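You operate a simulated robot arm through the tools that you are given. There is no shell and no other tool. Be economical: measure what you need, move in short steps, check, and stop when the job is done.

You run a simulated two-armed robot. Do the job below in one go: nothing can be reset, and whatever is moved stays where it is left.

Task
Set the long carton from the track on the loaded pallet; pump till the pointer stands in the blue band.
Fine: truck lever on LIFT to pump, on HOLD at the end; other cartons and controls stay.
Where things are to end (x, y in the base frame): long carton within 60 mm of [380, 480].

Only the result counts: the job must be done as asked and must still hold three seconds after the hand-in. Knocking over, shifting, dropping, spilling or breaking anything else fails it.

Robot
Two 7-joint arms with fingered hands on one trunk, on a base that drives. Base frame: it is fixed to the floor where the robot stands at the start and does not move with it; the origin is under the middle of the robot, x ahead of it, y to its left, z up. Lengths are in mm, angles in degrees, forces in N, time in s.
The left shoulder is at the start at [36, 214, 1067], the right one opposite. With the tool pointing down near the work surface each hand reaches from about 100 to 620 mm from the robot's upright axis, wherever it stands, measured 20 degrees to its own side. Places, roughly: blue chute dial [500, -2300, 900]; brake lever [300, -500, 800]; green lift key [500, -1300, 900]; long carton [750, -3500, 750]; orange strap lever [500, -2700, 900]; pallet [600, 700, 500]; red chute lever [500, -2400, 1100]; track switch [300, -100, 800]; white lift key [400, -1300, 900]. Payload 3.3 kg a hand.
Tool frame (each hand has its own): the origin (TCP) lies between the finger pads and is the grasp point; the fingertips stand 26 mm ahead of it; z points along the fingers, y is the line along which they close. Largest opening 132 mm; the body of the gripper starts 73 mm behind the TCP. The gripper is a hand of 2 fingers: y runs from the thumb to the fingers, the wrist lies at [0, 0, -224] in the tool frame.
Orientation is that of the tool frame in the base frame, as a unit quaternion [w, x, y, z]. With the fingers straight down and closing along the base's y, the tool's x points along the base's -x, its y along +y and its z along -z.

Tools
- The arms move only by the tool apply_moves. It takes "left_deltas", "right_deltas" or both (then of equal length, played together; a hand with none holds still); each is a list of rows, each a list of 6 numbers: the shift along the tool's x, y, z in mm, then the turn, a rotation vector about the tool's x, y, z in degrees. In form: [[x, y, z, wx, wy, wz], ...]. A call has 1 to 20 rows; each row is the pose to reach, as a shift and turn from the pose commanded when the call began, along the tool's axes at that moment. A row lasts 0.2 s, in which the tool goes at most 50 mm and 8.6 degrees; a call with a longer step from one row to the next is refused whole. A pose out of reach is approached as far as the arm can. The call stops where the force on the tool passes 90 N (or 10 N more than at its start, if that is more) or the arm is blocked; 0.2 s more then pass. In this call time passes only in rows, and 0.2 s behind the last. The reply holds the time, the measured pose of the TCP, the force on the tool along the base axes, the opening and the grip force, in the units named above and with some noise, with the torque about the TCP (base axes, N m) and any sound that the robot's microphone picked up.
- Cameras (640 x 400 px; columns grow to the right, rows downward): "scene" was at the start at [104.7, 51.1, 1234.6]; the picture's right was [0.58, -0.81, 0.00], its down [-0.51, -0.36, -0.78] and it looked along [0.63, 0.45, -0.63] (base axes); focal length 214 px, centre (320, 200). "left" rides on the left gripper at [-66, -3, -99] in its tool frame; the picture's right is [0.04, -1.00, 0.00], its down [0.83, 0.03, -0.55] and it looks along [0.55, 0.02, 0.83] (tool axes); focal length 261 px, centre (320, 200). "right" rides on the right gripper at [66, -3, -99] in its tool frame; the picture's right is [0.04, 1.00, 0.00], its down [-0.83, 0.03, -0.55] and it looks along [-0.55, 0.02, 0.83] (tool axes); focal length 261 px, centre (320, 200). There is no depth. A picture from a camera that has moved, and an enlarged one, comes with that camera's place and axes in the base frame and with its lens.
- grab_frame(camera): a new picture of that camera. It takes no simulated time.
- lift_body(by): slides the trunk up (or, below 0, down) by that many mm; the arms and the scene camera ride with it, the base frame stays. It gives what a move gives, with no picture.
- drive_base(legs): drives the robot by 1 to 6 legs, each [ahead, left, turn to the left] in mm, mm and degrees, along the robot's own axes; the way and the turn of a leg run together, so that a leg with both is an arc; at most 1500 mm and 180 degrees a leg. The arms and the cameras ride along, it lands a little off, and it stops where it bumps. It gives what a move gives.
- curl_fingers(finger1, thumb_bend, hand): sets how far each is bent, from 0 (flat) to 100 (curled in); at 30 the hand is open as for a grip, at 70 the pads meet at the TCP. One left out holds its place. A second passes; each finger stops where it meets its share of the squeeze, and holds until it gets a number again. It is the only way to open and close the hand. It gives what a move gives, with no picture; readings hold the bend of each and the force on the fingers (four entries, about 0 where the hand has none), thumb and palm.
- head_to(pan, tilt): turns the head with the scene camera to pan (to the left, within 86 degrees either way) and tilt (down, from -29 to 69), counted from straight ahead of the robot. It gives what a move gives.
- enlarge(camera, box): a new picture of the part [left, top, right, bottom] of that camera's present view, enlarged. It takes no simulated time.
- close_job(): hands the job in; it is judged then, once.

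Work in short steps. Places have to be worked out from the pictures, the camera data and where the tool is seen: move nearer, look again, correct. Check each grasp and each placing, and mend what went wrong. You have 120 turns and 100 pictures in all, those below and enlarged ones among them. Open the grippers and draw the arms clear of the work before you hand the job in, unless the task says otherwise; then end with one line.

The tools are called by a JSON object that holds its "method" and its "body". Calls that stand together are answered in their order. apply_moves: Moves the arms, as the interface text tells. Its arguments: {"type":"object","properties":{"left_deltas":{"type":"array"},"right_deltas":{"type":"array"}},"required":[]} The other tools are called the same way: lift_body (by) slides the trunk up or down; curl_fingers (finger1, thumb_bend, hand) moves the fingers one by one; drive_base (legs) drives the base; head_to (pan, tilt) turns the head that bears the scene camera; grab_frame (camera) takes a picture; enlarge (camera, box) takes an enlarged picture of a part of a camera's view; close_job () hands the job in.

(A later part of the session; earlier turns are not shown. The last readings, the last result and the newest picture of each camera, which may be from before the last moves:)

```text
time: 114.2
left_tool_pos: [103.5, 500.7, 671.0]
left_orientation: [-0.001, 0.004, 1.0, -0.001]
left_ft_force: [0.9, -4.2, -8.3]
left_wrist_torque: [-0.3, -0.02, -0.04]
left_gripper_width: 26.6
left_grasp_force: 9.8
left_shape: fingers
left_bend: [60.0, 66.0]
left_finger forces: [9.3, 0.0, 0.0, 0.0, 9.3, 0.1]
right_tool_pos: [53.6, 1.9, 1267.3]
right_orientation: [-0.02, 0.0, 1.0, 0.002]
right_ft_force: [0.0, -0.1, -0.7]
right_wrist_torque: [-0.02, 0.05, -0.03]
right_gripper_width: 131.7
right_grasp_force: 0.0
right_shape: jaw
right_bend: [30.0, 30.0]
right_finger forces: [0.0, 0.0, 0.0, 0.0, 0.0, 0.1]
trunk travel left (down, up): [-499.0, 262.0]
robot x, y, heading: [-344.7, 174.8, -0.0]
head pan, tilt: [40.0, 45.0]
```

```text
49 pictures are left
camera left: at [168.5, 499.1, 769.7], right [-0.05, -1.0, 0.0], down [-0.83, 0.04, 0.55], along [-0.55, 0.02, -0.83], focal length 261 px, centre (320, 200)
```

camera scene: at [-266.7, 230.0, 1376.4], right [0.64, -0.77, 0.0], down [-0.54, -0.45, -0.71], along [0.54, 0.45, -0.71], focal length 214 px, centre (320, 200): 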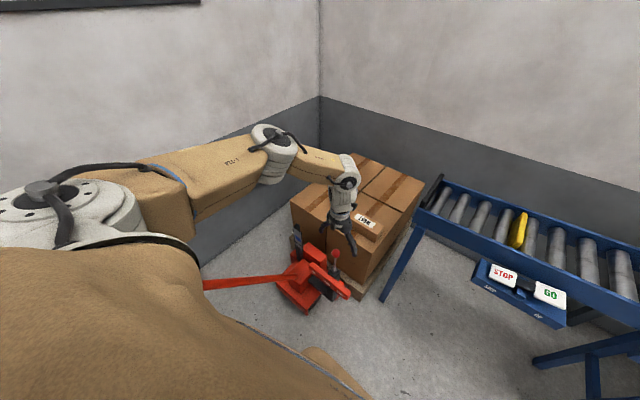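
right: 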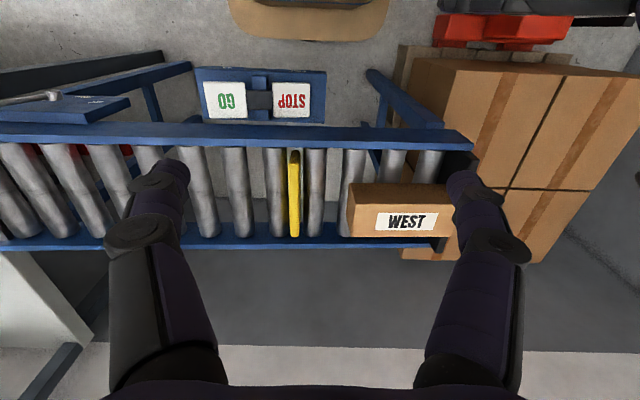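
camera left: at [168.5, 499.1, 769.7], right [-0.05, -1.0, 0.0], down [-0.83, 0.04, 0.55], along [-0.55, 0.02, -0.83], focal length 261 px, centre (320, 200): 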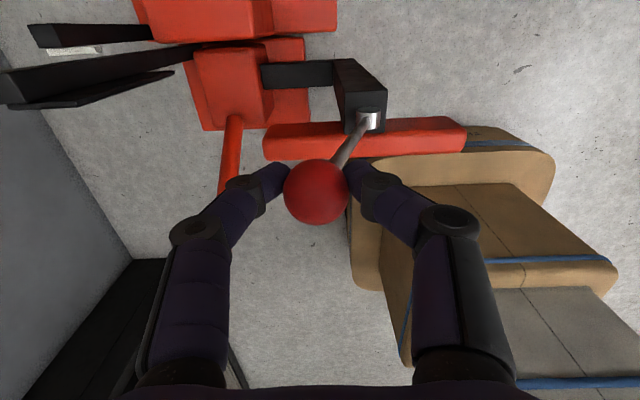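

The lever follows (about 15°). Continuing toward LIFT until it meets a stop or detent.

{"method": "apply_moves", "body": {"left_deltas": [[0, 8, 2, 0, 0, 0], [0, 16, 5, 0, 0, 0], [0, 24, 9, 0, 0, 0]]}}

{"method": "enlarge", "body": {"camera": "scene", "box": [260, 180, 400, 320]}}

```text
time: 115.0
left_tool_pos: [103.6, 525.6, 664.1]
left_orientation: [0.001, 0.004, 1.0, -0.001]
left_ft_force: [2.7, -10.8, 1.5]
left_wrist_torque: [-0.39, -0.06, 0.03]
left_gripper_width: 28.0
left_grasp_force: 9.1
left_shape: fingers
left_bend: [62.0, 66.0]
left_finger forces: [5.4, 0.0, 0.0, 0.1, 13.0, 0.0]
right_tool_pos: [52.1, 0.8, 1268.8]
right_orientation: [-0.02, -0.001, 1.0, 0.002]
right_ft_force: [-0.3, 1.0, 0.5]
right_wrist_torque: [0.0, 0.03, 0.0]
right_gripper_width: 131.9
right_grasp_force: 0.0
right_shape: jaw
right_bend: [30.0, 30.0]
right_finger forces: [0.0, 0.0, 0.1, 0.0, 0.1, 0.1]
trunk travel left (down, up): [-499.0, 262.0]
robot x, y, heading: [-346.0, 175.3, -0.0]
head pan, tilt: [40.0, 45.0]
```

```text
2.86 times, centred on (330, 250) of scene
camera zoom: at [-266.9, 228.6, 1376.6], right [0.64, -0.77, 0.0], down [-0.54, -0.45, -0.71], along [0.54, 0.46, -0.71], focal length 613 px, centre (291, 57)
```

zoom: 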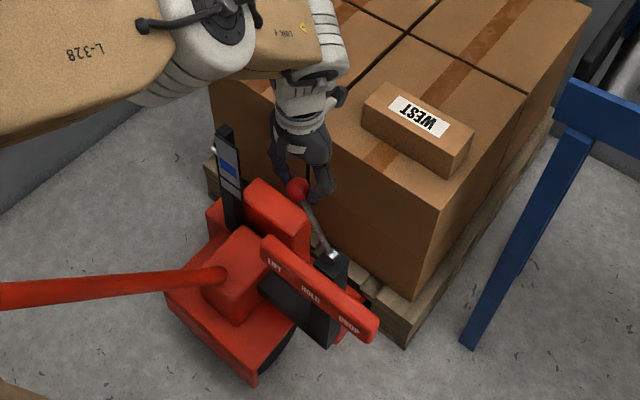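

Resistance is growing (−11 N). A bit more to see if this is the stop.

{"method": "apply_moves", "body": {"left_deltas": [[0, 6, 2, 0, 0, 0], [0, 12, 5, 0, 0, 0]]}}

{"method": "grab_frame", "body": {"camera": "left"}}

```text
time: 115.6
left_tool_pos: [103.0, 534.2, 659.4]
left_orientation: [0.0, 0.004, 1.0, -0.002]
left_ft_force: [3.8, -22.9, 10.2]
left_wrist_torque: [-0.66, -0.09, 0.15]
left_gripper_width: 26.9
left_grasp_force: 11.1
left_shape: fingers
left_bend: [68.0, 63.0]
left_finger forces: [1.3, 0.0, 0.1, 0.0, 20.6, 0.1]
right_tool_pos: [52.9, -0.9, 1267.4]
right_orientation: [-0.021, -0.001, 1.0, 0.003]
right_ft_force: [-0.1, 0.4, -0.5]
right_wrist_torque: [-0.01, 0.03, -0.01]
right_gripper_width: 132.0
right_grasp_force: 0.0
right_shape: jaw
right_bend: [30.0, 30.0]
right_finger forces: [0.0, 0.1, 0.1, 0.1, 0.0, 0.0]
trunk travel left (down, up): [-499.0, 262.0]
robot x, y, heading: [-344.5, 174.7, 0.1]
head pan, tilt: [40.0, 45.0]
```

```text
47 pictures are left
camera left: at [168.4, 532.6, 757.3], right [-0.05, -1.0, 0.0], down [-0.83, 0.04, 0.55], along [-0.55, 0.02, -0.83], focal length 261 px, centre (320, 200)
```

left: 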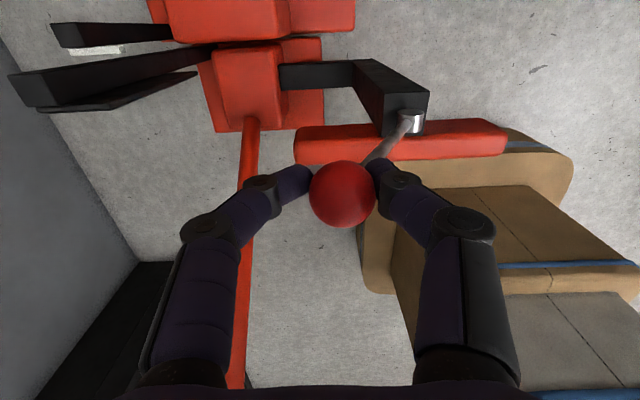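

The lever is at its stop (force 23 N, knob no longer following). Easing back, releasing, and lifting off to check it stays.

{"method": "apply_moves", "body": {"left_deltas": [[0, -8, -3, 0, 0, 0]]}}

{"method": "curl_fingers", "body": {"hand": "left", "finger1": 30, "thumb_bend": 30}}

{"method": "apply_moves", "body": {"left_deltas": [[0, 0, -40, 0, 0, 0], [0, 0, -85, 0, 0, 0], [0, 0, -130, 0, 0, 0], [0, 0, -175, 0, 0, 0], [0, 0, -220, 0, 0, 0], [0, 0, -260, 0, 0, 0], [0, 0, -300, 0, 0, 0], [0, 0, -340, 0, 0, 0]]}}

{"method": "enlarge", "body": {"camera": "scene", "box": [260, 180, 400, 320]}}

```text
time: 116.0
left_tool_pos: [104.0, 530.7, 660.6]
left_orientation: [-0.001, 0.002, 1.0, 0.001]
left_ft_force: [6.2, -12.3, -3.8]
left_wrist_torque: [-0.15, -0.12, 0.14]
left_gripper_width: 26.7
left_grasp_force: 10.0
left_shape: fingers
left_bend: [66.0, 64.0]
left_finger forces: [3.8, 0.0, 0.0, 0.0, 16.1, 0.0]
right_tool_pos: [54.0, 1.0, 1266.7]
right_orientation: [-0.02, 0.0, 1.0, 0.001]
right_ft_force: [0.1, -0.8, 0.0]
right_wrist_torque: [-0.03, 0.05, 0.0]
right_gripper_width: 132.0
right_grasp_force: 0.1
right_shape: jaw
right_bend: [30.0, 30.0]
right_finger forces: [0.0, 0.1, 0.1, 0.1, 0.0, 0.0]
trunk travel left (down, up): [-499.0, 262.0]
robot x, y, heading: [-345.0, 175.4, -0.0]
head pan, tilt: [40.0, 45.0]
```

```text
time: 117.0
left_tool_pos: [102.7, 530.1, 661.7]
left_orientation: [-0.001, 0.003, 1.0, 0.0]
left_ft_force: [-0.5, 0.2, -0.2]
left_wrist_torque: [0.01, -0.01, 0.0]
left_gripper_width: 133.0
left_grasp_force: 0.1
left_shape: fingers
left_bend: [30.0, 30.0]
left_finger forces: [0.0, 0.1, 0.0, 0.0, 0.0, 0.0]
right_tool_pos: [53.5, 1.4, 1268.6]
right_orientation: [-0.019, 0.0, 1.0, 0.001]
right_ft_force: [0.6, -0.6, 0.3]
right_wrist_torque: [-0.01, 0.01, 0.01]
right_gripper_width: 131.8
right_grasp_force: 0.0
right_shape: jaw
right_bend: [30.0, 30.0]
right_finger forces: [0.0, 0.0, 0.0, 0.1, 0.0, 0.0]
trunk travel left (down, up): [-499.0, 262.0]
robot x, y, heading: [-343.0, 174.2, -0.0]
head pan, tilt: [40.0, 45.0]
```

```text
time: 118.8
left_tool_pos: [108.7, 529.7, 1003.5]
left_orientation: [-0.001, 0.004, 1.0, 0.0]
left_ft_force: [0.0, -0.5, -0.2]
left_wrist_torque: [0.02, -0.01, -0.02]
left_gripper_width: 132.8
left_grasp_force: 0.0
left_shape: fingers
left_bend: [30.0, 30.0]
left_finger forces: [0.1, 0.0, 0.1, 0.1, 0.0, 0.0]
right_tool_pos: [53.8, 0.4, 1268.9]
right_orientation: [-0.02, 0.0, 1.0, 0.001]
right_ft_force: [-0.8, -0.6, 0.5]
right_wrist_torque: [-0.01, 0.01, 0.01]
right_gripper_width: 131.8
right_grasp_force: 0.1
right_shape: jaw
right_bend: [30.0, 30.0]
right_finger forces: [0.0, 0.1, 0.0, 0.0, 0.1, 0.0]
trunk travel left (down, up): [-499.0, 262.0]
robot x, y, heading: [-344.3, 177.8, -0.1]
head pan, tilt: [40.0, 45.0]
```

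```text
2.86 times, centred on (330, 250) of scene
camera zoom: at [-267.2, 229.6, 1376.5], right [0.64, -0.77, 0.0], down [-0.54, -0.45, -0.71], along [0.54, 0.45, -0.71], focal length 613 px, centre (291, 57)
```

zoom: 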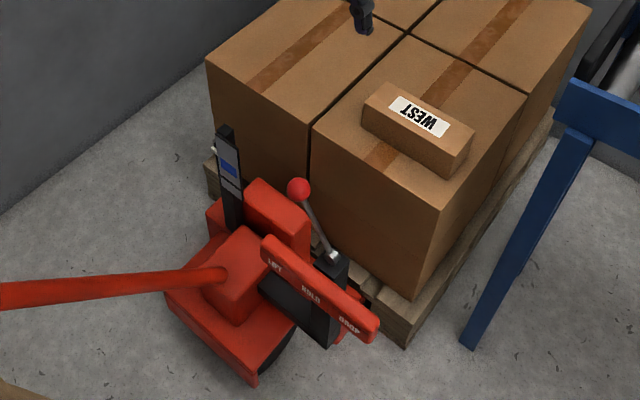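

The lever stays at LIFT. Now I'll pull the left hand in close, then drive back and left to stand behind the pump handle.

{"method": "apply_moves", "body": {"left_deltas": [[40, -25, 0, 0, 0, 0], [80, -50, 0, 0, 0, 0], [120, -75, 0, 0, 0, 0], [160, -100, 0, 0, 0, 0], [200, -125, 0, 0, 0, 0], [240, -150, 0, 0, 0, 0]]}}

{"method": "drive_base", "body": {"legs": [[-480, 0, 0], [-20, 300, 0]]}}

{"method": "head_to", "body": {"pan": 15, "tilt": 45}}

{"method": "grab_frame", "body": {"camera": "scene"}}

{"method": "grab_frame", "body": {"camera": "right"}}

```text
time: 120.2
left_tool_pos: [-94.9, 405.1, 1002.4]
left_orientation: [-0.001, 0.003, 1.0, 0.0]
left_ft_force: [0.3, 0.0, 0.9]
left_wrist_torque: [0.0, 0.07, -0.01]
left_gripper_width: 133.3
left_grasp_force: 0.1
left_shape: fingers
left_bend: [30.0, 30.0]
left_finger forces: [0.1, 0.1, 0.0, 0.0, 0.0, 0.0]
left hand out of reach, approached as far as the arm can: row 6
right_tool_pos: [55.7, 2.4, 1267.4]
right_orientation: [-0.02, 0.0, 1.0, 0.0]
right_ft_force: [0.5, 0.0, -0.8]
right_wrist_torque: [-0.04, 0.03, 0.03]
right_gripper_width: 132.4
right_grasp_force: 0.1
right_shape: jaw
right_bend: [30.0, 30.0]
right_finger forces: [0.0, 0.1, 0.1, 0.0, 0.0, 0.0]
trunk travel left (down, up): [-499.0, 262.0]
robot x, y, heading: [-346.9, 176.8, -0.1]
head pan, tilt: [40.0, 45.0]
```

```text
time: 124.8
left_tool_pos: [-601.4, 699.9, 1003.7]
left_orientation: [0.0, 0.009, 1.0, -0.001]
left_ft_force: [0.4, 0.4, -0.7]
left_wrist_torque: [-0.01, -0.01, 0.01]
left_gripper_width: 133.5
left_grasp_force: 0.0
left_shape: fingers
left_bend: [30.0, 30.0]
left_finger forces: [0.0, 0.0, 0.0, 0.0, 0.1, 0.0]
right_tool_pos: [-458.0, 295.9, 1267.8]
right_orientation: [-0.019, 0.007, 1.0, 0.001]
right_ft_force: [-0.5, -0.1, 0.4]
right_wrist_torque: [-0.02, 0.0, -0.02]
right_gripper_width: 131.9
right_grasp_force: 0.0
right_shape: jaw
right_bend: [30.0, 30.0]
right_finger forces: [0.0, 0.0, 0.1, 0.0, 0.1, 0.0]
trunk travel left (down, up): [-499.0, 262.0]
robot x, y, heading: [-851.5, 472.3, -0.6]
head pan, tilt: [40.0, 45.0]
```

```text
time: 125.7
left_tool_pos: [-602.5, 699.4, 1004.5]
left_orientation: [0.0, 0.009, 1.0, 0.001]
left_ft_force: [0.1, 1.0, -0.5]
left_wrist_torque: [0.0, -0.04, 0.03]
left_gripper_width: 133.5
left_grasp_force: 0.1
left_shape: fingers
left_bend: [30.0, 30.0]
left_finger forces: [0.0, 0.0, 0.0, 0.0, 0.0, 0.0]
right_tool_pos: [-458.7, 294.9, 1268.4]
right_orientation: [-0.02, 0.006, 1.0, 0.002]
right_ft_force: [-0.4, 0.1, 0.1]
right_wrist_torque: [-0.01, 0.0, -0.01]
right_gripper_width: 132.0
right_grasp_force: 0.1
right_shape: jaw
right_bend: [30.0, 30.0]
right_finger forces: [0.0, 0.1, 0.1, 0.0, 0.0, 0.0]
trunk travel left (down, up): [-499.0, 262.0]
robot x, y, heading: [-854.8, 477.3, -0.6]
head pan, tilt: [15.0, 45.0]
```

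```text
45 pictures are left
camera scene: at [-759.6, 495.6, 1376.4], right [0.25, -0.97, 0.0], down [-0.69, -0.18, -0.71], along [0.69, 0.17, -0.71], focal length 214 px, centre (320, 200)
```

scene: 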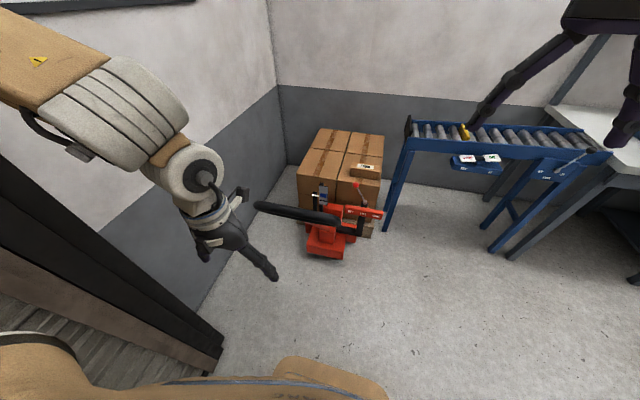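

```text
44 pictures are left
camera right: at [-519.8, 292.6, 1367.7], right [-0.03, 1.0, 0.0], down [0.85, 0.02, 0.52], along [0.52, 0.02, -0.85], focal length 261 px, centre (320, 200)
```

right: 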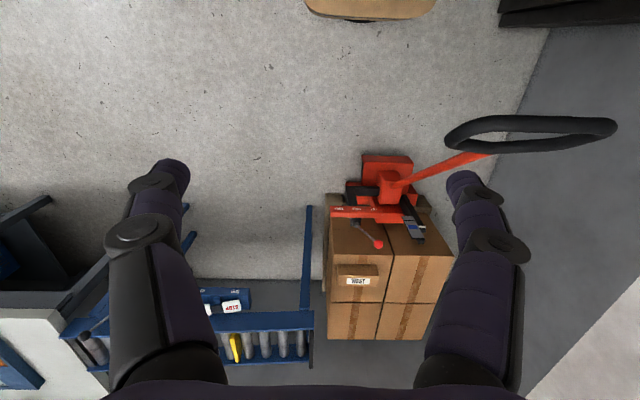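

The handle has a wide ring (along y) whose far crossbar I can grip; it will roll in the grip as the handle swings. Enlarging to measure it.

{"method": "enlarge", "body": {"camera": "scene", "box": [230, 170, 400, 276]}}

{"method": "enlarge", "body": {"camera": "right", "box": [360, 90, 640, 265]}}

```text
3.76 times, centred on (315, 223) of scene
camera zoom: at [-759.6, 495.6, 1376.4], right [0.25, -0.97, 0.0], down [-0.69, -0.18, -0.71], along [0.69, 0.17, -0.71], focal length 807 px, centre (339, 113)
```

zoom: 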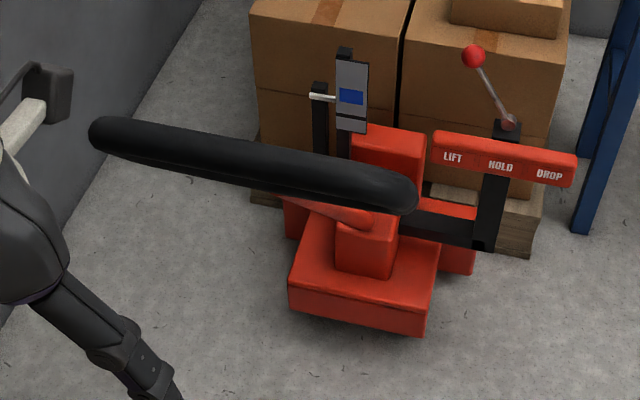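

```text
2.29 times, centred on (500, 178) of right
camera zoom: at [-519.8, 292.6, 1367.7], right [-0.03, 1.0, 0.0], down [0.85, 0.02, 0.52], along [0.52, 0.02, -0.85], focal length 596 px, centre (-91, 251)
```

zoom: 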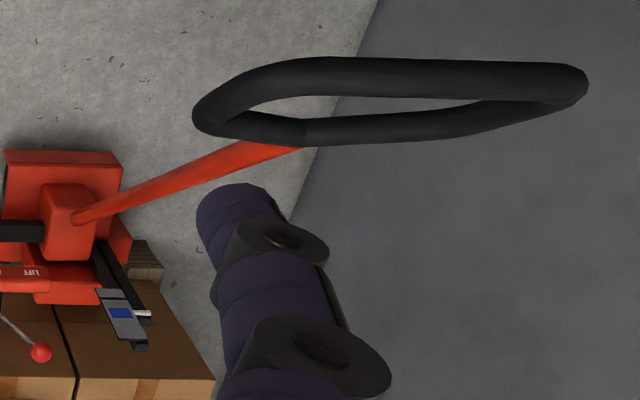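

Crossbar estimated at about (−414, 660, 931) using the wrist cameras. I'll turn the left hand −90° so it closes along x and move it above the crossbar.

{"method": "apply_moves", "body": {"left_deltas": [[0, 0, -2, 0, 0, -8.5], [0, 0, -4, 0, 0, -17], [0, 0, -6, 0, 0, -25.5], [0, 0, -8, 0, 0, -34], [0, 0, -10, 0, 0, -42.5], [0, 0, -12, 0, 0, -51], [0, 0, -14, 0, 0, -59.5], [0, 0, -16, 0, 0, -68], [0, 0, -18, 0, 0, -76.5], [-30, 0, -20, 0, 0, -85], [-60, -10, -24, 0, 0, -91], [-90, -20, -28, 0, 0, -91]]}}

{"method": "grab_frame", "body": {"camera": "left"}}

```text
time: 128.3
left_tool_pos: [-509.9, 677.5, 1029.5]
left_orientation: [0.0, -0.707, 0.707, 0.002]
left_ft_force: [0.2, -0.3, -0.3]
left_wrist_torque: [0.0, 0.02, -0.02]
left_gripper_width: 133.2
left_grasp_force: 0.1
left_shape: fingers
left_bend: [30.0, 30.0]
left_finger forces: [0.0, 0.0, 0.0, 0.0, 0.0, 0.0]
right_tool_pos: [-457.2, 295.2, 1267.7]
right_orientation: [-0.019, 0.007, 1.0, 0.002]
right_ft_force: [-0.2, 0.4, -0.1]
right_wrist_torque: [0.0, 0.0, -0.02]
right_gripper_width: 132.0
right_grasp_force: 0.0
right_shape: jaw
right_bend: [30.0, 30.0]
right_finger forces: [0.0, 0.0, 0.1, 0.0, 0.0, 0.0]
trunk travel left (down, up): [-499.0, 262.0]
robot x, y, heading: [-854.2, 475.5, -0.9]
head pan, tilt: [15.0, 45.0]
```

```text
41 pictures are left
camera left: at [-508.1, 743.8, 1128.1], right [1.0, -0.04, 0.0], down [-0.03, -0.83, 0.55], along [-0.02, -0.55, -0.83], focal length 261 px, centre (320, 200)
```

left: 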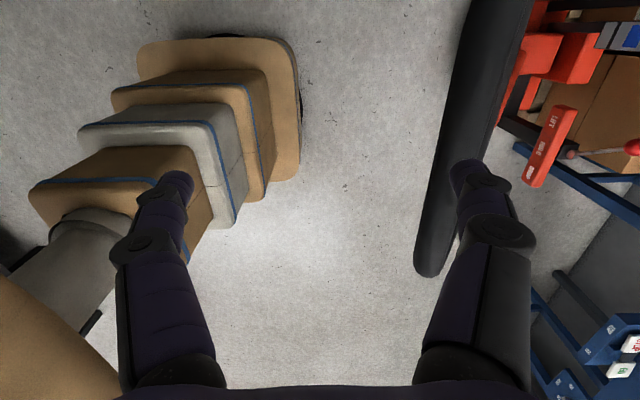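

The crossbar lies near x≈−402 here. Moving above it at z≈1010 and looking again.

{"method": "apply_moves", "body": {"left_deltas": [[5, -40, 5, 0, 0, 0], [10, -80, 12, 0, 0, 0], [15, -108, 22, 0, 0, 0]]}}

{"method": "grab_frame", "body": {"camera": "left"}}

{"method": "enlarge", "body": {"camera": "scene", "box": [200, 120, 400, 280]}}

```text
time: 129.1
left_tool_pos: [-400.3, 661.8, 1007.2]
left_orientation: [-0.001, -0.707, 0.707, 0.0]
left_ft_force: [0.6, -0.4, -0.3]
left_wrist_torque: [0.01, 0.06, 0.0]
left_gripper_width: 133.5
left_grasp_force: 0.0
left_shape: fingers
left_bend: [30.0, 30.0]
left_finger forces: [0.1, 0.0, 0.0, 0.1, 0.0, 0.1]
right_tool_pos: [-457.2, 293.5, 1267.0]
right_orientation: [-0.021, 0.007, 1.0, 0.002]
right_ft_force: [-0.1, -0.4, -0.3]
right_wrist_torque: [-0.03, -0.01, 0.0]
right_gripper_width: 132.1
right_grasp_force: 0.1
right_shape: jaw
right_bend: [30.0, 30.0]
right_finger forces: [0.0, 0.0, 0.0, 0.0, 0.0, 0.0]
trunk travel left (down, up): [-499.0, 262.0]
robot x, y, heading: [-857.3, 473.7, -0.8]
head pan, tilt: [15.0, 45.0]
```

```text
40 pictures are left
camera left: at [-399.2, 728.0, 1106.0], right [1.0, -0.04, 0.0], down [-0.03, -0.83, 0.55], along [-0.03, -0.55, -0.83], focal length 261 px, centre (320, 200)
```

left: 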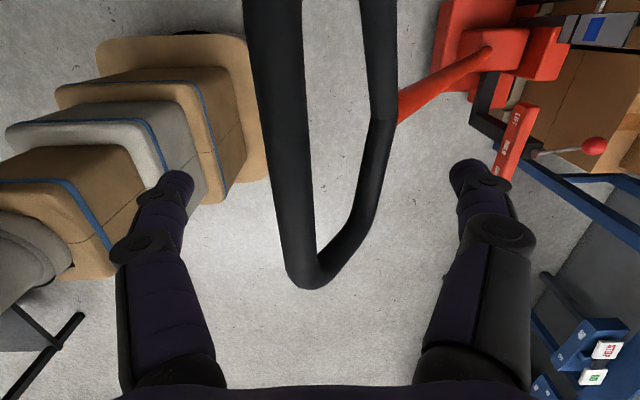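

```text
2.50 times, centred on (300, 200) of scene
camera zoom: at [-758.7, 494.8, 1376.3], right [0.25, -0.97, 0.0], down [-0.69, -0.17, -0.71], along [0.68, 0.17, -0.71], focal length 536 px, centre (370, 200)
```

zoom: 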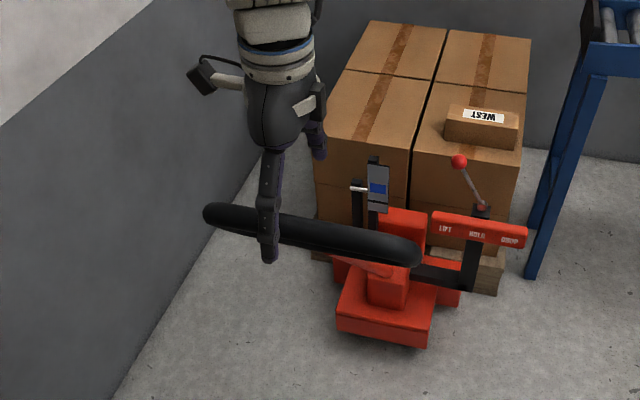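

The crossbar (≈30 mm thick) lies near (−417, 660, 965), its top just under the fingertips. Shifting 17 mm toward −x, then lowering 44 mm to straddle it.

{"method": "apply_moves", "body": {"left_deltas": [[0, 17, -10, 0, 0, 0], [0, 17, 15, 0, 0, 0], [0, 17, 44, 0, 0, 0]]}}

{"method": "grab_frame", "body": {"camera": "left"}}

```text
time: 129.9
left_tool_pos: [-420.5, 660.1, 964.4]
left_orientation: [-0.001, -0.707, 0.707, 0.001]
left_ft_force: [0.0, 0.1, -0.4]
left_wrist_torque: [0.0, -0.03, 0.0]
left_gripper_width: 133.3
left_grasp_force: 0.0
left_shape: fingers
left_bend: [30.0, 30.0]
left_finger forces: [0.0, 0.0, 0.0, 0.1, 0.0, 0.1]
right_tool_pos: [-457.6, 294.0, 1267.1]
right_orientation: [-0.02, 0.006, 1.0, 0.002]
right_ft_force: [0.2, 0.0, 0.2]
right_wrist_torque: [0.01, -0.01, 0.0]
right_gripper_width: 131.7
right_grasp_force: 0.0
right_shape: jaw
right_bend: [30.0, 30.0]
right_finger forces: [0.0, 0.0, 0.1, 0.0, 0.0, 0.0]
trunk travel left (down, up): [-499.0, 262.0]
robot x, y, heading: [-851.8, 475.1, -0.8]
head pan, tilt: [15.0, 45.0]
```

```text
38 pictures are left
camera left: at [-418.2, 727.2, 1062.6], right [1.0, -0.04, 0.0], down [-0.03, -0.83, 0.55], along [-0.02, -0.55, -0.83], focal length 261 px, centre (320, 200)
```

left: 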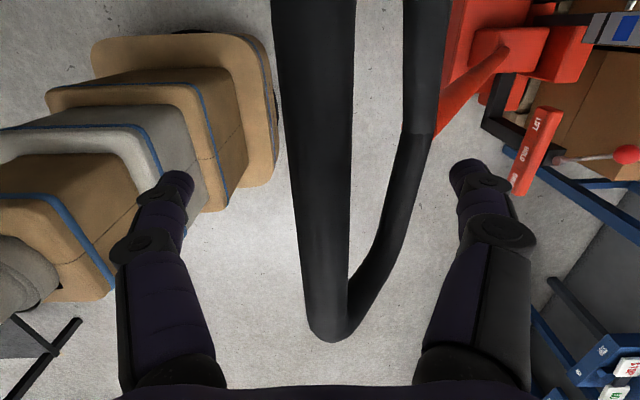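

Well centred. Lowering 6 mm and closing on the crossbar.

{"method": "apply_moves", "body": {"left_deltas": [[0, 0, 6, 0, 0, 0]]}}

{"method": "curl_fingers", "body": {"hand": "left", "finger1": 70, "thumb_bend": 70}}

```text
time: 130.3
left_tool_pos: [-419.3, 661.7, 958.5]
left_orientation: [0.0, -0.707, 0.707, 0.0]
left_ft_force: [0.1, -0.4, 0.2]
left_wrist_torque: [0.02, -0.02, -0.05]
left_gripper_width: 133.1
left_grasp_force: 0.2
left_shape: fingers
left_bend: [30.0, 30.0]
left_finger forces: [0.1, 0.0, 0.0, 0.1, 0.0, 0.0]
right_tool_pos: [-457.2, 294.5, 1267.6]
right_orientation: [-0.02, 0.005, 1.0, 0.001]
right_ft_force: [-0.4, -0.4, -1.0]
right_wrist_torque: [0.02, 0.01, -0.01]
right_gripper_width: 131.9
right_grasp_force: 0.1
right_shape: jaw
right_bend: [30.0, 30.0]
right_finger forces: [0.0, 0.0, 0.1, 0.0, 0.1, 0.0]
trunk travel left (down, up): [-499.0, 262.0]
robot x, y, heading: [-857.5, 475.0, -0.5]
head pan, tilt: [15.0, 45.0]
```

```text
time: 131.3
left_tool_pos: [-420.3, 661.5, 957.9]
left_orientation: [-0.001, -0.707, 0.707, 0.001]
left_ft_force: [0.8, 0.4, -0.2]
left_wrist_torque: [0.02, -0.01, 0.06]
left_gripper_width: 3.1
left_grasp_force: 0.8
left_shape: fingers
left_bend: [70.0, 69.0]
left_finger forces: [0.0, 0.0, 0.1, 0.0, 1.1, 0.0]
right_tool_pos: [-458.1, 294.9, 1268.1]
right_orientation: [-0.02, 0.005, 1.0, 0.001]
right_ft_force: [0.0, -1.0, 0.5]
right_wrist_torque: [0.01, -0.01, 0.0]
right_gripper_width: 131.9
right_grasp_force: 0.0
right_shape: jaw
right_bend: [30.0, 30.0]
right_finger forces: [0.0, 0.0, 0.0, 0.0, 0.0, 0.0]
trunk travel left (down, up): [-499.0, 262.0]
robot x, y, heading: [-853.3, 473.0, -0.8]
head pan, tilt: [15.0, 45.0]
```

The fingers met above the bar, so the bar sits lower. I'll check the view and then reopen.

{"method": "grab_frame", "body": {"camera": "left"}}

{"method": "curl_fingers", "body": {"hand": "left", "finger1": 30, "thumb_bend": 30}}

{"method": "apply_moves", "body": {"left_deltas": [[0, 0, 15, 0, 0, 0], [0, 0, 28, 0, 0, 0]]}}

{"method": "grab_frame", "body": {"camera": "left"}}

```text
37 pictures are left
camera left: at [-417.5, 727.9, 1057.3], right [1.0, -0.04, 0.0], down [-0.03, -0.83, 0.55], along [-0.02, -0.55, -0.83], focal length 261 px, centre (320, 200)
```

left: 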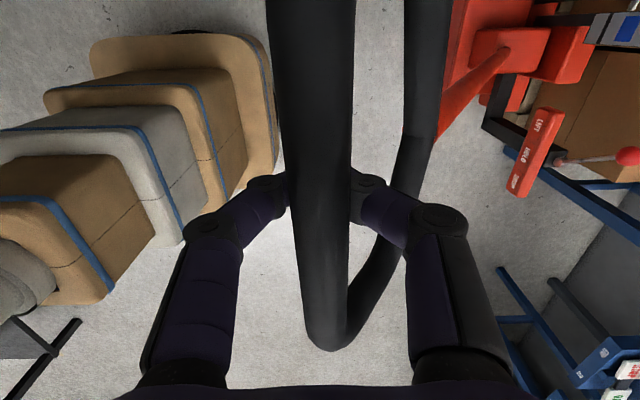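

```text
time: 132.3
left_tool_pos: [-419.3, 662.4, 957.7]
left_orientation: [0.002, 0.708, -0.707, -0.001]
left_ft_force: [0.3, -0.8, 0.4]
left_wrist_torque: [0.03, -0.03, 0.0]
left_gripper_width: 133.1
left_grasp_force: 0.1
left_shape: fingers
left_bend: [30.0, 30.0]
left_finger forces: [0.1, 0.0, 0.0, 0.0, 0.0, 0.0]
right_tool_pos: [-457.4, 293.4, 1267.7]
right_orientation: [-0.019, 0.006, 1.0, 0.001]
right_ft_force: [-0.1, 0.0, 0.0]
right_wrist_torque: [-0.01, 0.0, 0.0]
right_gripper_width: 132.0
right_grasp_force: 0.1
right_shape: jaw
right_bend: [30.0, 30.0]
right_finger forces: [0.0, 0.1, 0.1, 0.0, 0.0, 0.1]
trunk travel left (down, up): [-499.0, 262.0]
robot x, y, heading: [-854.8, 471.1, -0.5]
head pan, tilt: [15.0, 45.0]
```

```text
time: 132.9
left_tool_pos: [-420.1, 661.8, 930.3]
left_orientation: [0.001, 0.707, -0.707, -0.001]
left_ft_force: [-0.3, 0.5, -0.8]
left_wrist_torque: [-0.02, 0.03, 0.03]
left_gripper_width: 133.0
left_grasp_force: 0.0
left_shape: fingers
left_bend: [30.0, 30.0]
left_finger forces: [0.0, 0.0, 0.0, 0.1, 0.0, 0.0]
right_tool_pos: [-457.9, 294.5, 1267.7]
right_orientation: [-0.02, 0.006, 1.0, 0.002]
right_ft_force: [-0.3, -0.9, 0.2]
right_wrist_torque: [-0.03, 0.02, -0.01]
right_gripper_width: 132.1
right_grasp_force: 0.0
right_shape: jaw
right_bend: [30.0, 30.0]
right_finger forces: [0.0, 0.1, 0.0, 0.0, 0.0, 0.0]
trunk travel left (down, up): [-499.0, 262.0]
robot x, y, heading: [-853.0, 472.8, -0.9]
head pan, tilt: [15.0, 45.0]
```

```text
36 pictures are left
camera left: at [-417.8, 728.0, 1029.5], right [1.0, -0.04, 0.0], down [-0.03, -0.83, 0.55], along [-0.02, -0.55, -0.83], focal length 261 px, centre (320, 200)
```

left: 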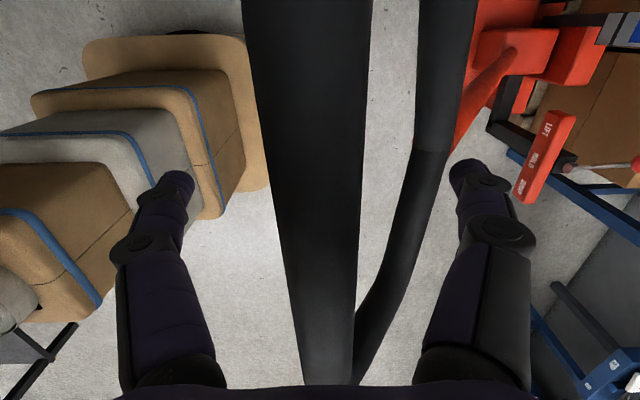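

The bar is seen passing in front of (above) the closed fingertips, so it is higher, ≈ z 978. Raising 48 mm and closing there.

{"method": "apply_moves", "body": {"left_deltas": [[0, 0, -24, 0, 0, 0], [0, 0, -48, 0, 0, 0]]}}

{"method": "curl_fingers", "body": {"hand": "left", "finger1": 70, "thumb_bend": 70}}

{"method": "grab_frame", "body": {"camera": "left"}}

```text
time: 133.5
left_tool_pos: [-420.6, 661.7, 980.7]
left_orientation: [0.001, 0.707, -0.707, -0.001]
left_ft_force: [0.0, 0.7, -0.1]
left_wrist_torque: [0.02, 0.02, -0.02]
left_gripper_width: 133.1
left_grasp_force: 0.1
left_shape: fingers
left_bend: [30.0, 30.0]
left_finger forces: [0.0, 0.1, 0.0, 0.1, 0.0, 0.0]
right_tool_pos: [-458.4, 293.8, 1267.9]
right_orientation: [-0.02, 0.006, 1.0, 0.002]
right_ft_force: [-0.5, -0.3, -0.3]
right_wrist_torque: [0.01, -0.02, 0.01]
right_gripper_width: 131.9
right_grasp_force: 0.1
right_shape: jaw
right_bend: [30.0, 30.0]
right_finger forces: [0.0, 0.1, 0.0, 0.1, 0.0, 0.0]
trunk travel left (down, up): [-499.0, 262.0]
robot x, y, heading: [-854.8, 471.8, -0.6]
head pan, tilt: [15.0, 45.0]
```

```text
time: 134.5
left_tool_pos: [-419.2, 661.1, 980.7]
left_orientation: [-0.001, -0.707, 0.707, 0.001]
left_ft_force: [2.4, 0.0, -3.5]
left_wrist_torque: [0.04, -0.03, -0.02]
left_gripper_width: 20.7
left_grasp_force: 6.2
left_shape: fingers
left_bend: [64.0, 66.0]
left_finger forces: [5.2, 0.0, 0.0, 0.1, 7.6, 0.0]
right_tool_pos: [-457.1, 295.1, 1268.1]
right_orientation: [-0.02, 0.006, 1.0, 0.001]
right_ft_force: [0.9, 0.3, 0.1]
right_wrist_torque: [0.0, 0.02, -0.01]
right_gripper_width: 132.0
right_grasp_force: 0.1
right_shape: jaw
right_bend: [30.0, 30.0]
right_finger forces: [0.1, 0.1, 0.1, 0.0, 0.0, 0.1]
trunk travel left (down, up): [-499.0, 262.0]
robot x, y, heading: [-856.2, 474.8, -0.8]
head pan, tilt: [15.0, 45.0]
```

```text
35 pictures are left
camera left: at [-417.2, 728.5, 1078.6], right [1.0, -0.04, 0.0], down [-0.03, -0.83, 0.55], along [-0.02, -0.55, -0.83], focal length 261 px, centre (320, 200)
```

left: 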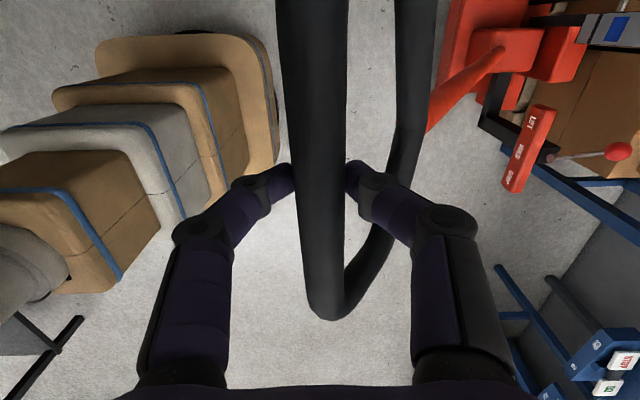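

It's gripped below its centre (width 20.7). I'll reopen, raise 10 mm, and grip again at the bar's middle.

{"method": "curl_fingers", "body": {"hand": "left", "finger1": 45, "thumb_bend": 45}}

{"method": "apply_moves", "body": {"left_deltas": [[0, 0, -10, 0, 0, 0]]}}

{"method": "curl_fingers", "body": {"hand": "left", "finger1": 75, "thumb_bend": 75}}

```text
time: 135.5
left_tool_pos: [-419.9, 661.8, 979.6]
left_orientation: [-0.001, -0.707, 0.707, 0.001]
left_ft_force: [-0.8, -0.3, -0.8]
left_wrist_torque: [-0.01, 0.02, 0.02]
left_gripper_width: 82.5
left_grasp_force: 0.0
left_shape: fingers
left_bend: [45.0, 45.0]
left_finger forces: [0.0, 0.0, 0.0, 0.0, 0.1, 0.0]
right_tool_pos: [-459.7, 294.1, 1267.9]
right_orientation: [-0.02, 0.006, 1.0, 0.002]
right_ft_force: [-0.1, -0.3, 0.4]
right_wrist_torque: [-0.03, 0.02, -0.01]
right_gripper_width: 131.9
right_grasp_force: 0.0
right_shape: jaw
right_bend: [30.0, 30.0]
right_finger forces: [0.1, 0.1, 0.0, 0.0, 0.0, 0.0]
trunk travel left (down, up): [-499.0, 262.0]
robot x, y, heading: [-855.2, 474.9, -1.0]
head pan, tilt: [15.0, 45.0]
```

```text
time: 135.9
left_tool_pos: [-418.7, 661.4, 991.4]
left_orientation: [0.0, 0.707, -0.707, -0.001]
left_ft_force: [-0.6, -0.4, 0.2]
left_wrist_torque: [0.01, -0.03, -0.01]
left_gripper_width: 82.8
left_grasp_force: 0.0
left_shape: fingers
left_bend: [45.0, 45.0]
left_finger forces: [0.0, 0.0, 0.1, 0.0, 0.1, 0.0]
right_tool_pos: [-459.5, 293.6, 1268.6]
right_orientation: [-0.02, 0.006, 1.0, 0.001]
right_ft_force: [0.2, -0.3, -0.3]
right_wrist_torque: [-0.03, -0.04, -0.02]
right_gripper_width: 132.1
right_grasp_force: 0.1
right_shape: jaw
right_bend: [30.0, 30.0]
right_finger forces: [0.1, 0.0, 0.0, 0.0, 0.1, 0.0]
trunk travel left (down, up): [-499.0, 262.0]
robot x, y, heading: [-852.0, 475.1, -0.8]
head pan, tilt: [15.0, 45.0]
```

```text
time: 136.9
left_tool_pos: [-419.9, 662.3, 990.5]
left_orientation: [-0.001, -0.707, 0.708, 0.0]
left_ft_force: [5.1, -0.7, -4.7]
left_wrist_torque: [-0.01, -0.14, 0.01]
left_gripper_width: 20.3
left_grasp_force: 10.2
left_shape: fingers
left_bend: [69.0, 67.0]
left_finger forces: [8.1, 0.1, 0.0, 0.1, 13.4, 0.0]
right_tool_pos: [-457.6, 294.2, 1266.9]
right_orientation: [-0.021, 0.006, 1.0, 0.002]
right_ft_force: [-1.1, -0.2, 0.3]
right_wrist_torque: [-0.01, 0.0, 0.0]
right_gripper_width: 131.9
right_grasp_force: 0.1
right_shape: jaw
right_bend: [30.0, 30.0]
right_finger forces: [0.0, 0.0, 0.0, 0.0, 0.0, 0.1]
trunk travel left (down, up): [-499.0, 262.0]
robot x, y, heading: [-856.1, 473.8, -1.0]
head pan, tilt: [15.0, 45.0]
```

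Gripped again (10 N). Trying the first part of the stroke: swinging the handle down about 12° on its arc around the pivot.

{"method": "apply_moves", "body": {"left_deltas": [[0, 18, 13, 0, 0, 0], [0, 37, 26, 0, 0, 0], [0, 54, 40, 0, 0, 0], [0, 72, 54, 0, 0, 0], [0, 89, 69, 0, 0, 0], [0, 106, 83, 0, 0, 0]]}}

{"method": "grab_frame", "body": {"camera": "left"}}

{"method": "grab_frame", "body": {"camera": "scene"}}

```text
time: 138.3
left_tool_pos: [-526.3, 661.6, 904.8]
left_orientation: [-0.002, -0.707, 0.707, 0.0]
left_ft_force: [7.9, 4.9, -2.4]
left_wrist_torque: [0.14, -0.17, 0.05]
left_gripper_width: 17.4
left_grasp_force: 9.3
left_shape: fingers
left_bend: [71.0, 67.0]
left_finger forces: [5.9, 0.0, 0.0, 0.0, 12.3, 0.1]
right_tool_pos: [-458.4, 295.2, 1266.4]
right_orientation: [-0.021, 0.007, 1.0, 0.001]
right_ft_force: [-0.4, 0.0, 0.4]
right_wrist_torque: [-0.01, 0.02, 0.03]
right_gripper_width: 132.1
right_grasp_force: 0.0
right_shape: jaw
right_bend: [30.0, 30.0]
right_finger forces: [0.1, 0.0, 0.1, 0.0, 0.1, 0.1]
trunk travel left (down, up): [-499.0, 262.0]
robot x, y, heading: [-849.7, 473.7, -0.8]
head pan, tilt: [15.0, 45.0]
```

```text
34 pictures are left
camera left: at [-523.9, 727.6, 1004.2], right [1.0, -0.04, 0.0], down [-0.03, -0.83, 0.55], along [-0.03, -0.55, -0.83], focal length 261 px, centre (320, 200)
```

left: 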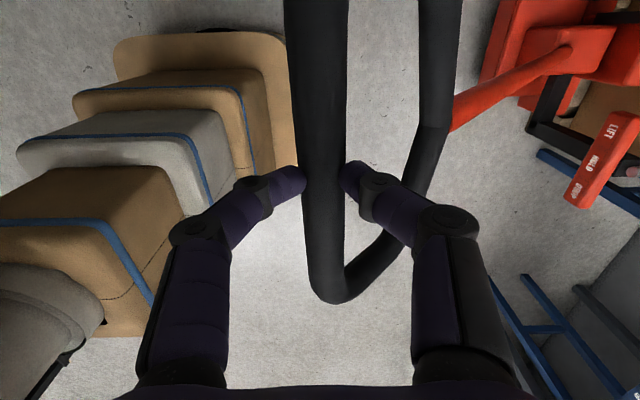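

```text
33 pictures are left
camera scene: at [-758.4, 496.2, 1376.3], right [0.25, -0.97, 0.0], down [-0.69, -0.17, -0.71], along [0.68, 0.17, -0.71], focal length 214 px, centre (320, 200)
```

scene: 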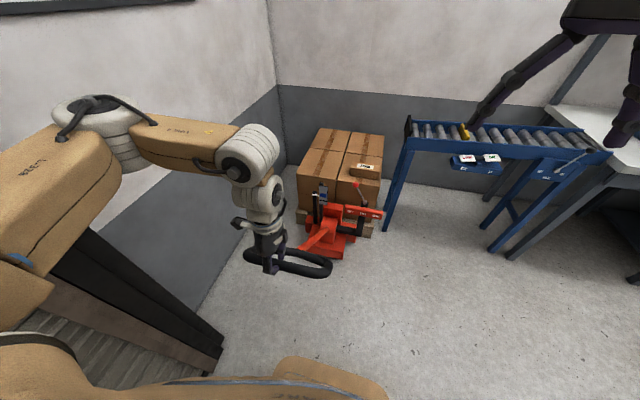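

The handle follows with light force. Continuing the downstroke another 12°.

{"method": "apply_moves", "body": {"left_deltas": [[0, 16, 16, 0, 0, 0], [0, 32, 32, 0, 0, 0], [0, 48, 48, 0, 0, 0], [0, 63, 65, 0, 0, 0], [0, 78, 82, 0, 0, 0], [0, 92, 100, 0, 0, 0], [0, 106, 118, 0, 0, 0], [0, 119, 136, 0, 0, 0]]}}

{"method": "grab_frame", "body": {"camera": "scene"}}

```text
time: 140.1
left_tool_pos: [-647.2, 662.2, 769.9]
left_orientation: [0.001, 0.707, -0.707, -0.001]
left_ft_force: [1.4, -0.3, 3.2]
left_wrist_torque: [0.03, -0.08, 0.03]
left_gripper_width: 0.0
left_grasp_force: 0.1
left_shape: fingers
left_bend: [74.0, 72.0]
left_finger forces: [0.0, 0.0, 0.0, 0.0, 0.1, 0.0]
right_tool_pos: [-457.7, 293.7, 1267.0]
right_orientation: [-0.02, 0.006, 1.0, 0.002]
right_ft_force: [-0.1, 0.8, 0.1]
right_wrist_torque: [0.04, 0.01, -0.01]
right_gripper_width: 131.8
right_grasp_force: 0.0
right_shape: jaw
right_bend: [30.0, 30.0]
right_finger forces: [0.0, 0.0, 0.1, 0.1, 0.0, 0.0]
trunk travel left (down, up): [-499.0, 262.0]
robot x, y, heading: [-855.4, 477.4, -0.8]
head pan, tilt: [15.0, 45.0]
```

```text
32 pictures are left
camera scene: at [-759.8, 495.3, 1376.4], right [0.25, -0.97, 0.0], down [-0.69, -0.17, -0.71], along [0.69, 0.17, -0.71], focal length 214 px, centre (320, 200)
```

scene: 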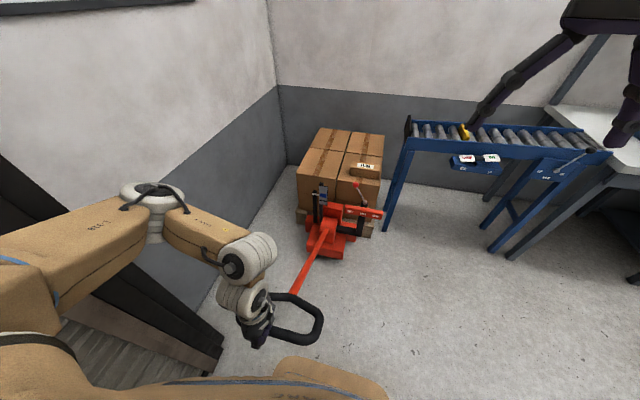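

The fingers slipped off the bar, though the handle came down. Checking the wrist view.

{"method": "grab_frame", "body": {"camera": "left"}}

{"method": "enlarge", "body": {"camera": "scene", "box": [220, 150, 400, 360]}}

```text
31 pictures are left
camera left: at [-644.6, 729.0, 869.9], right [1.0, -0.04, 0.0], down [-0.03, -0.83, 0.55], along [-0.03, -0.55, -0.83], focal length 261 px, centre (320, 200)
```

left: 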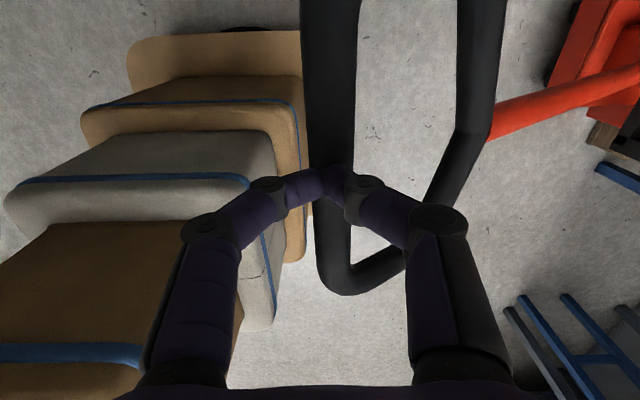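

```text
1.90 times, centred on (310, 255) of scene
camera zoom: at [-759.8, 495.3, 1376.4], right [0.25, -0.97, 0.0], down [-0.69, -0.17, -0.71], along [0.69, 0.17, -0.71], focal length 408 px, centre (339, 95)
```

zoom: 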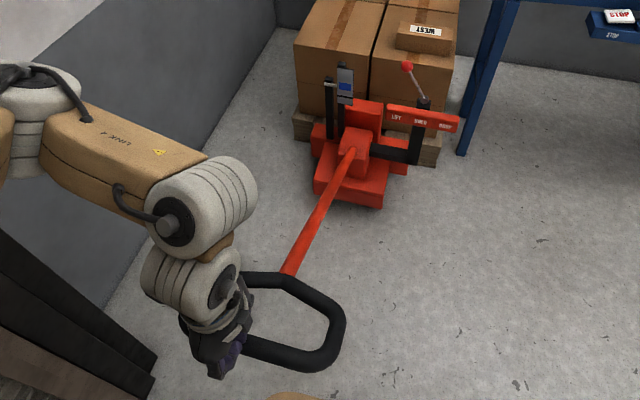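

The handle is at about 29° now and stays put; refined pivot (55, 345), radius ≈ 798. I'll reopen, lower 38 mm so the bar is well inside, and grip again.

{"method": "curl_fingers", "body": {"hand": "left", "finger1": 35, "thumb_bend": 35}}

{"method": "apply_moves", "body": {"left_deltas": [[0, -6, 20, 0, 0, 0], [0, -6, 40, 0, 0, 0]]}}

{"method": "curl_fingers", "body": {"hand": "left", "finger1": 75, "thumb_bend": 75}}

{"method": "grab_frame", "body": {"camera": "left"}}

```text
time: 141.1
left_tool_pos: [-644.9, 663.0, 770.9]
left_orientation: [0.0, -0.707, 0.707, 0.001]
left_ft_force: [2.9, -0.8, 2.6]
left_wrist_torque: [0.05, -0.07, -0.03]
left_gripper_width: 118.9
left_grasp_force: 2.1
left_shape: fingers
left_bend: [35.0, 35.0]
left_finger forces: [0.0, 0.0, 0.0, 0.1, 3.2, 0.0]
right_tool_pos: [-457.7, 293.8, 1268.4]
right_orientation: [-0.021, 0.007, 1.0, 0.001]
right_ft_force: [0.2, 0.4, -0.6]
right_wrist_torque: [-0.02, -0.03, -0.01]
right_gripper_width: 131.9
right_grasp_force: 0.0
right_shape: jaw
right_bend: [30.0, 30.0]
right_finger forces: [0.1, 0.0, 0.0, 0.1, 0.0, 0.0]
trunk travel left (down, up): [-499.0, 262.0]
robot x, y, heading: [-854.2, 474.9, -0.6]
head pan, tilt: [15.0, 45.0]
```

```text
time: 141.7
left_tool_pos: [-641.3, 664.3, 730.8]
left_orientation: [0.0, -0.707, 0.707, 0.0]
left_ft_force: [1.0, 0.5, 4.0]
left_wrist_torque: [0.01, -0.07, -0.01]
left_gripper_width: 117.4
left_grasp_force: 1.4
left_shape: fingers
left_bend: [35.0, 35.0]
left_finger forces: [0.1, 0.0, 0.0, 0.0, 2.6, 0.0]
right_tool_pos: [-456.9, 294.6, 1267.3]
right_orientation: [-0.021, 0.006, 1.0, 0.002]
right_ft_force: [-0.4, -0.3, 0.4]
right_wrist_torque: [0.04, -0.01, 0.02]
right_gripper_width: 132.1
right_grasp_force: 0.1
right_shape: jaw
right_bend: [30.0, 30.0]
right_finger forces: [0.1, 0.0, 0.0, 0.1, 0.0, 0.0]
trunk travel left (down, up): [-499.0, 262.0]
robot x, y, heading: [-855.0, 474.6, -0.5]
head pan, tilt: [15.0, 45.0]
```

```text
time: 142.7
left_tool_pos: [-640.0, 663.8, 730.4]
left_orientation: [-0.001, -0.707, 0.707, 0.0]
left_ft_force: [20.5, -0.5, -9.2]
left_wrist_torque: [-0.01, 1.08, -0.02]
left_gripper_width: 0.2
left_grasp_force: 8.7
left_shape: fingers
left_bend: [74.0, 74.0]
left_finger forces: [0.1, 0.0, 0.0, 0.0, 17.2, 0.0]
right_tool_pos: [-455.8, 294.3, 1267.0]
right_orientation: [-0.02, 0.006, 1.0, 0.002]
right_ft_force: [0.4, -0.2, 0.1]
right_wrist_torque: [-0.01, -0.03, 0.01]
right_gripper_width: 131.8
right_grasp_force: 0.1
right_shape: jaw
right_bend: [30.0, 30.0]
right_finger forces: [0.0, 0.0, 0.0, 0.1, 0.0, 0.0]
trunk travel left (down, up): [-499.0, 262.0]
robot x, y, heading: [-855.9, 474.2, -0.8]
head pan, tilt: [15.0, 45.0]
```

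```text
29 pictures are left
camera left: at [-636.7, 729.9, 829.2], right [1.0, -0.04, 0.0], down [-0.03, -0.83, 0.55], along [-0.02, -0.55, -0.83], focal length 261 px, centre (320, 200)
```

left: 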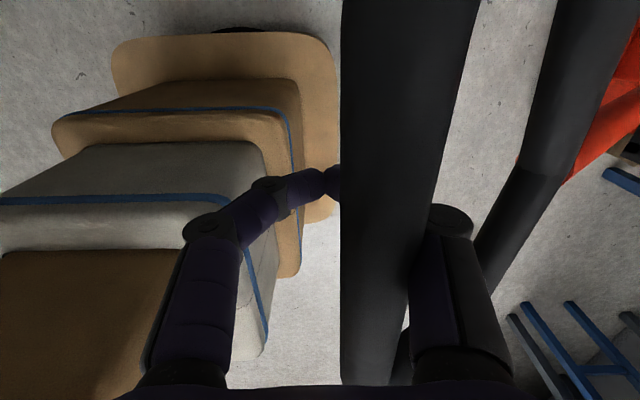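

The bar is now caged between the palm and closed fingers (bar ≈ (−617, 765)); that works for pumping both ways. I'll centre the hand on it and check the gauge.

{"method": "apply_moves", "body": {"left_deltas": [[0, -14, 4, 0, 0, 0], [0, -24, 6, 0, 0, 0]]}}

{"method": "enlarge", "body": {"camera": "scene", "box": [290, 170, 360, 220]}}

```text
time: 143.3
left_tool_pos: [-618.8, 664.2, 724.7]
left_orientation: [-0.001, -0.707, 0.708, 0.0]
left_ft_force: [2.4, 0.0, 2.2]
left_wrist_torque: [0.01, 0.13, -0.01]
left_gripper_width: 0.1
left_grasp_force: 1.9
left_shape: fingers
left_bend: [74.0, 73.0]
left_finger forces: [0.0, 0.0, 0.0, 0.0, 3.0, 0.0]
right_tool_pos: [-457.9, 294.4, 1266.9]
right_orientation: [-0.019, 0.006, 1.0, 0.002]
right_ft_force: [0.2, -0.4, -0.2]
right_wrist_torque: [0.0, 0.02, -0.02]
right_gripper_width: 132.1
right_grasp_force: 0.0
right_shape: jaw
right_bend: [30.0, 30.0]
right_finger forces: [0.0, 0.1, 0.1, 0.1, 0.0, 0.1]
trunk travel left (down, up): [-499.0, 262.0]
robot x, y, heading: [-853.6, 473.3, -0.9]
head pan, tilt: [15.0, 45.0]
```

```text
8.00 times, centred on (325, 195) of scene
camera zoom: at [-759.4, 495.2, 1376.4], right [0.25, -0.97, 0.0], down [-0.69, -0.17, -0.71], along [0.68, 0.17, -0.71], focal length 1716 px, centre (280, 240)
```

zoom: 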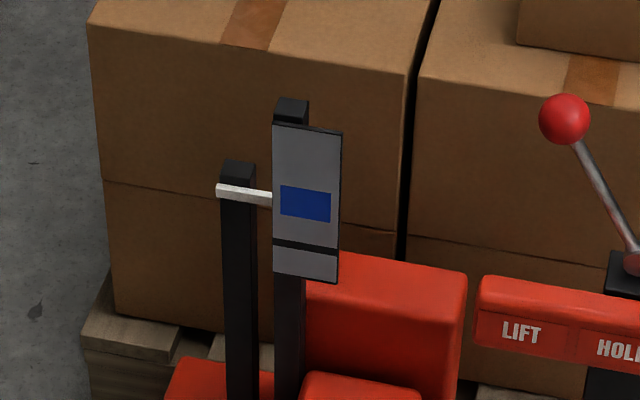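

The gauge (blue band plate and white pointer beside it) sits near (110, 700, 520). Now I press the handle further down with the caging hand, watching the force.

{"method": "apply_moves", "body": {"left_deltas": [[0, 8, 20, 0, 0, 0], [0, 15, 40, 0, 0, 0], [0, 22, 58, 0, 0, 0], [0, 31, 77, 0, 0, 0], [0, 40, 95, 0, 0, 0], [0, 49, 114, 0, 0, 0], [0, 57, 133, 0, 0, 0]]}}

{"method": "enlarge", "body": {"camera": "scene", "box": [220, 160, 400, 380]}}

{"method": "grab_frame", "body": {"camera": "left"}}

```text
time: 144.5
left_tool_pos: [-664.8, 661.5, 640.2]
left_orientation: [-0.006, -0.699, 0.715, 0.004]
left_ft_force: [-29.5, 20.2, 87.0]
left_wrist_torque: [-1.04, -2.91, 0.35]
left_gripper_width: 0.1
left_grasp_force: 46.1
left_shape: fingers
left_bend: [74.0, 73.0]
left_finger forces: [0.0, 0.0, 0.0, 0.1, 1.1, 91.3]
right_tool_pos: [-461.6, 295.1, 1268.8]
right_orientation: [-0.019, 0.005, 1.0, 0.002]
right_ft_force: [0.9, -0.1, 0.2]
right_wrist_torque: [0.0, 0.02, -0.01]
right_gripper_width: 132.4
right_grasp_force: 0.2
right_shape: jaw
right_bend: [30.0, 30.0]
right_finger forces: [0.1, 0.0, 0.0, 0.0, 0.0, 0.0]
trunk travel left (down, up): [-499.0, 262.0]
robot x, y, heading: [-856.5, 477.1, -0.6]
head pan, tilt: [15.0, 45.0]
stopped in row 5 (left hand): the force on the tool passed its limit at 153 N (the readings are from after the stop); the commanded pose is now the measured one
```

```text
1.82 times, centred on (310, 270) of scene
camera zoom: at [-763.8, 495.2, 1377.6], right [0.25, -0.97, 0.0], down [-0.68, -0.18, -0.71], along [0.69, 0.18, -0.71], focal length 390 px, centre (338, 73)
```

zoom: 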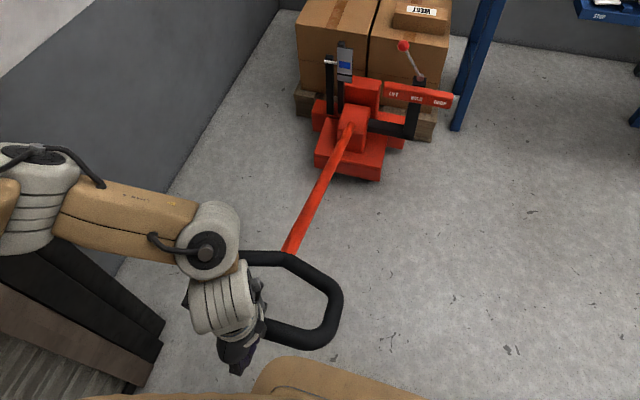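

```text
26 pictures are left
camera left: at [-659.0, 727.8, 738.6], right [1.0, -0.06, -0.01], down [-0.04, -0.83, 0.56], along [-0.05, -0.55, -0.83], focal length 261 px, centre (320, 200)
```

left: 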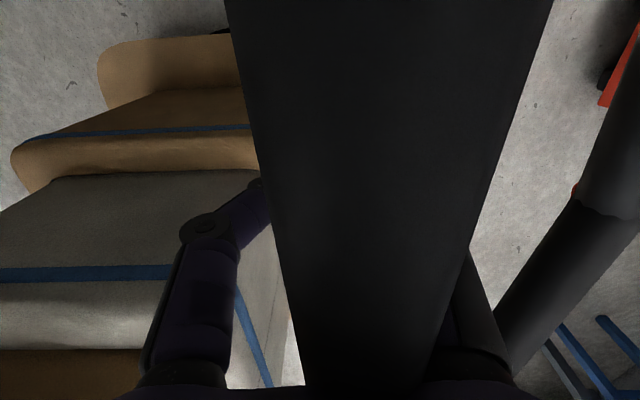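

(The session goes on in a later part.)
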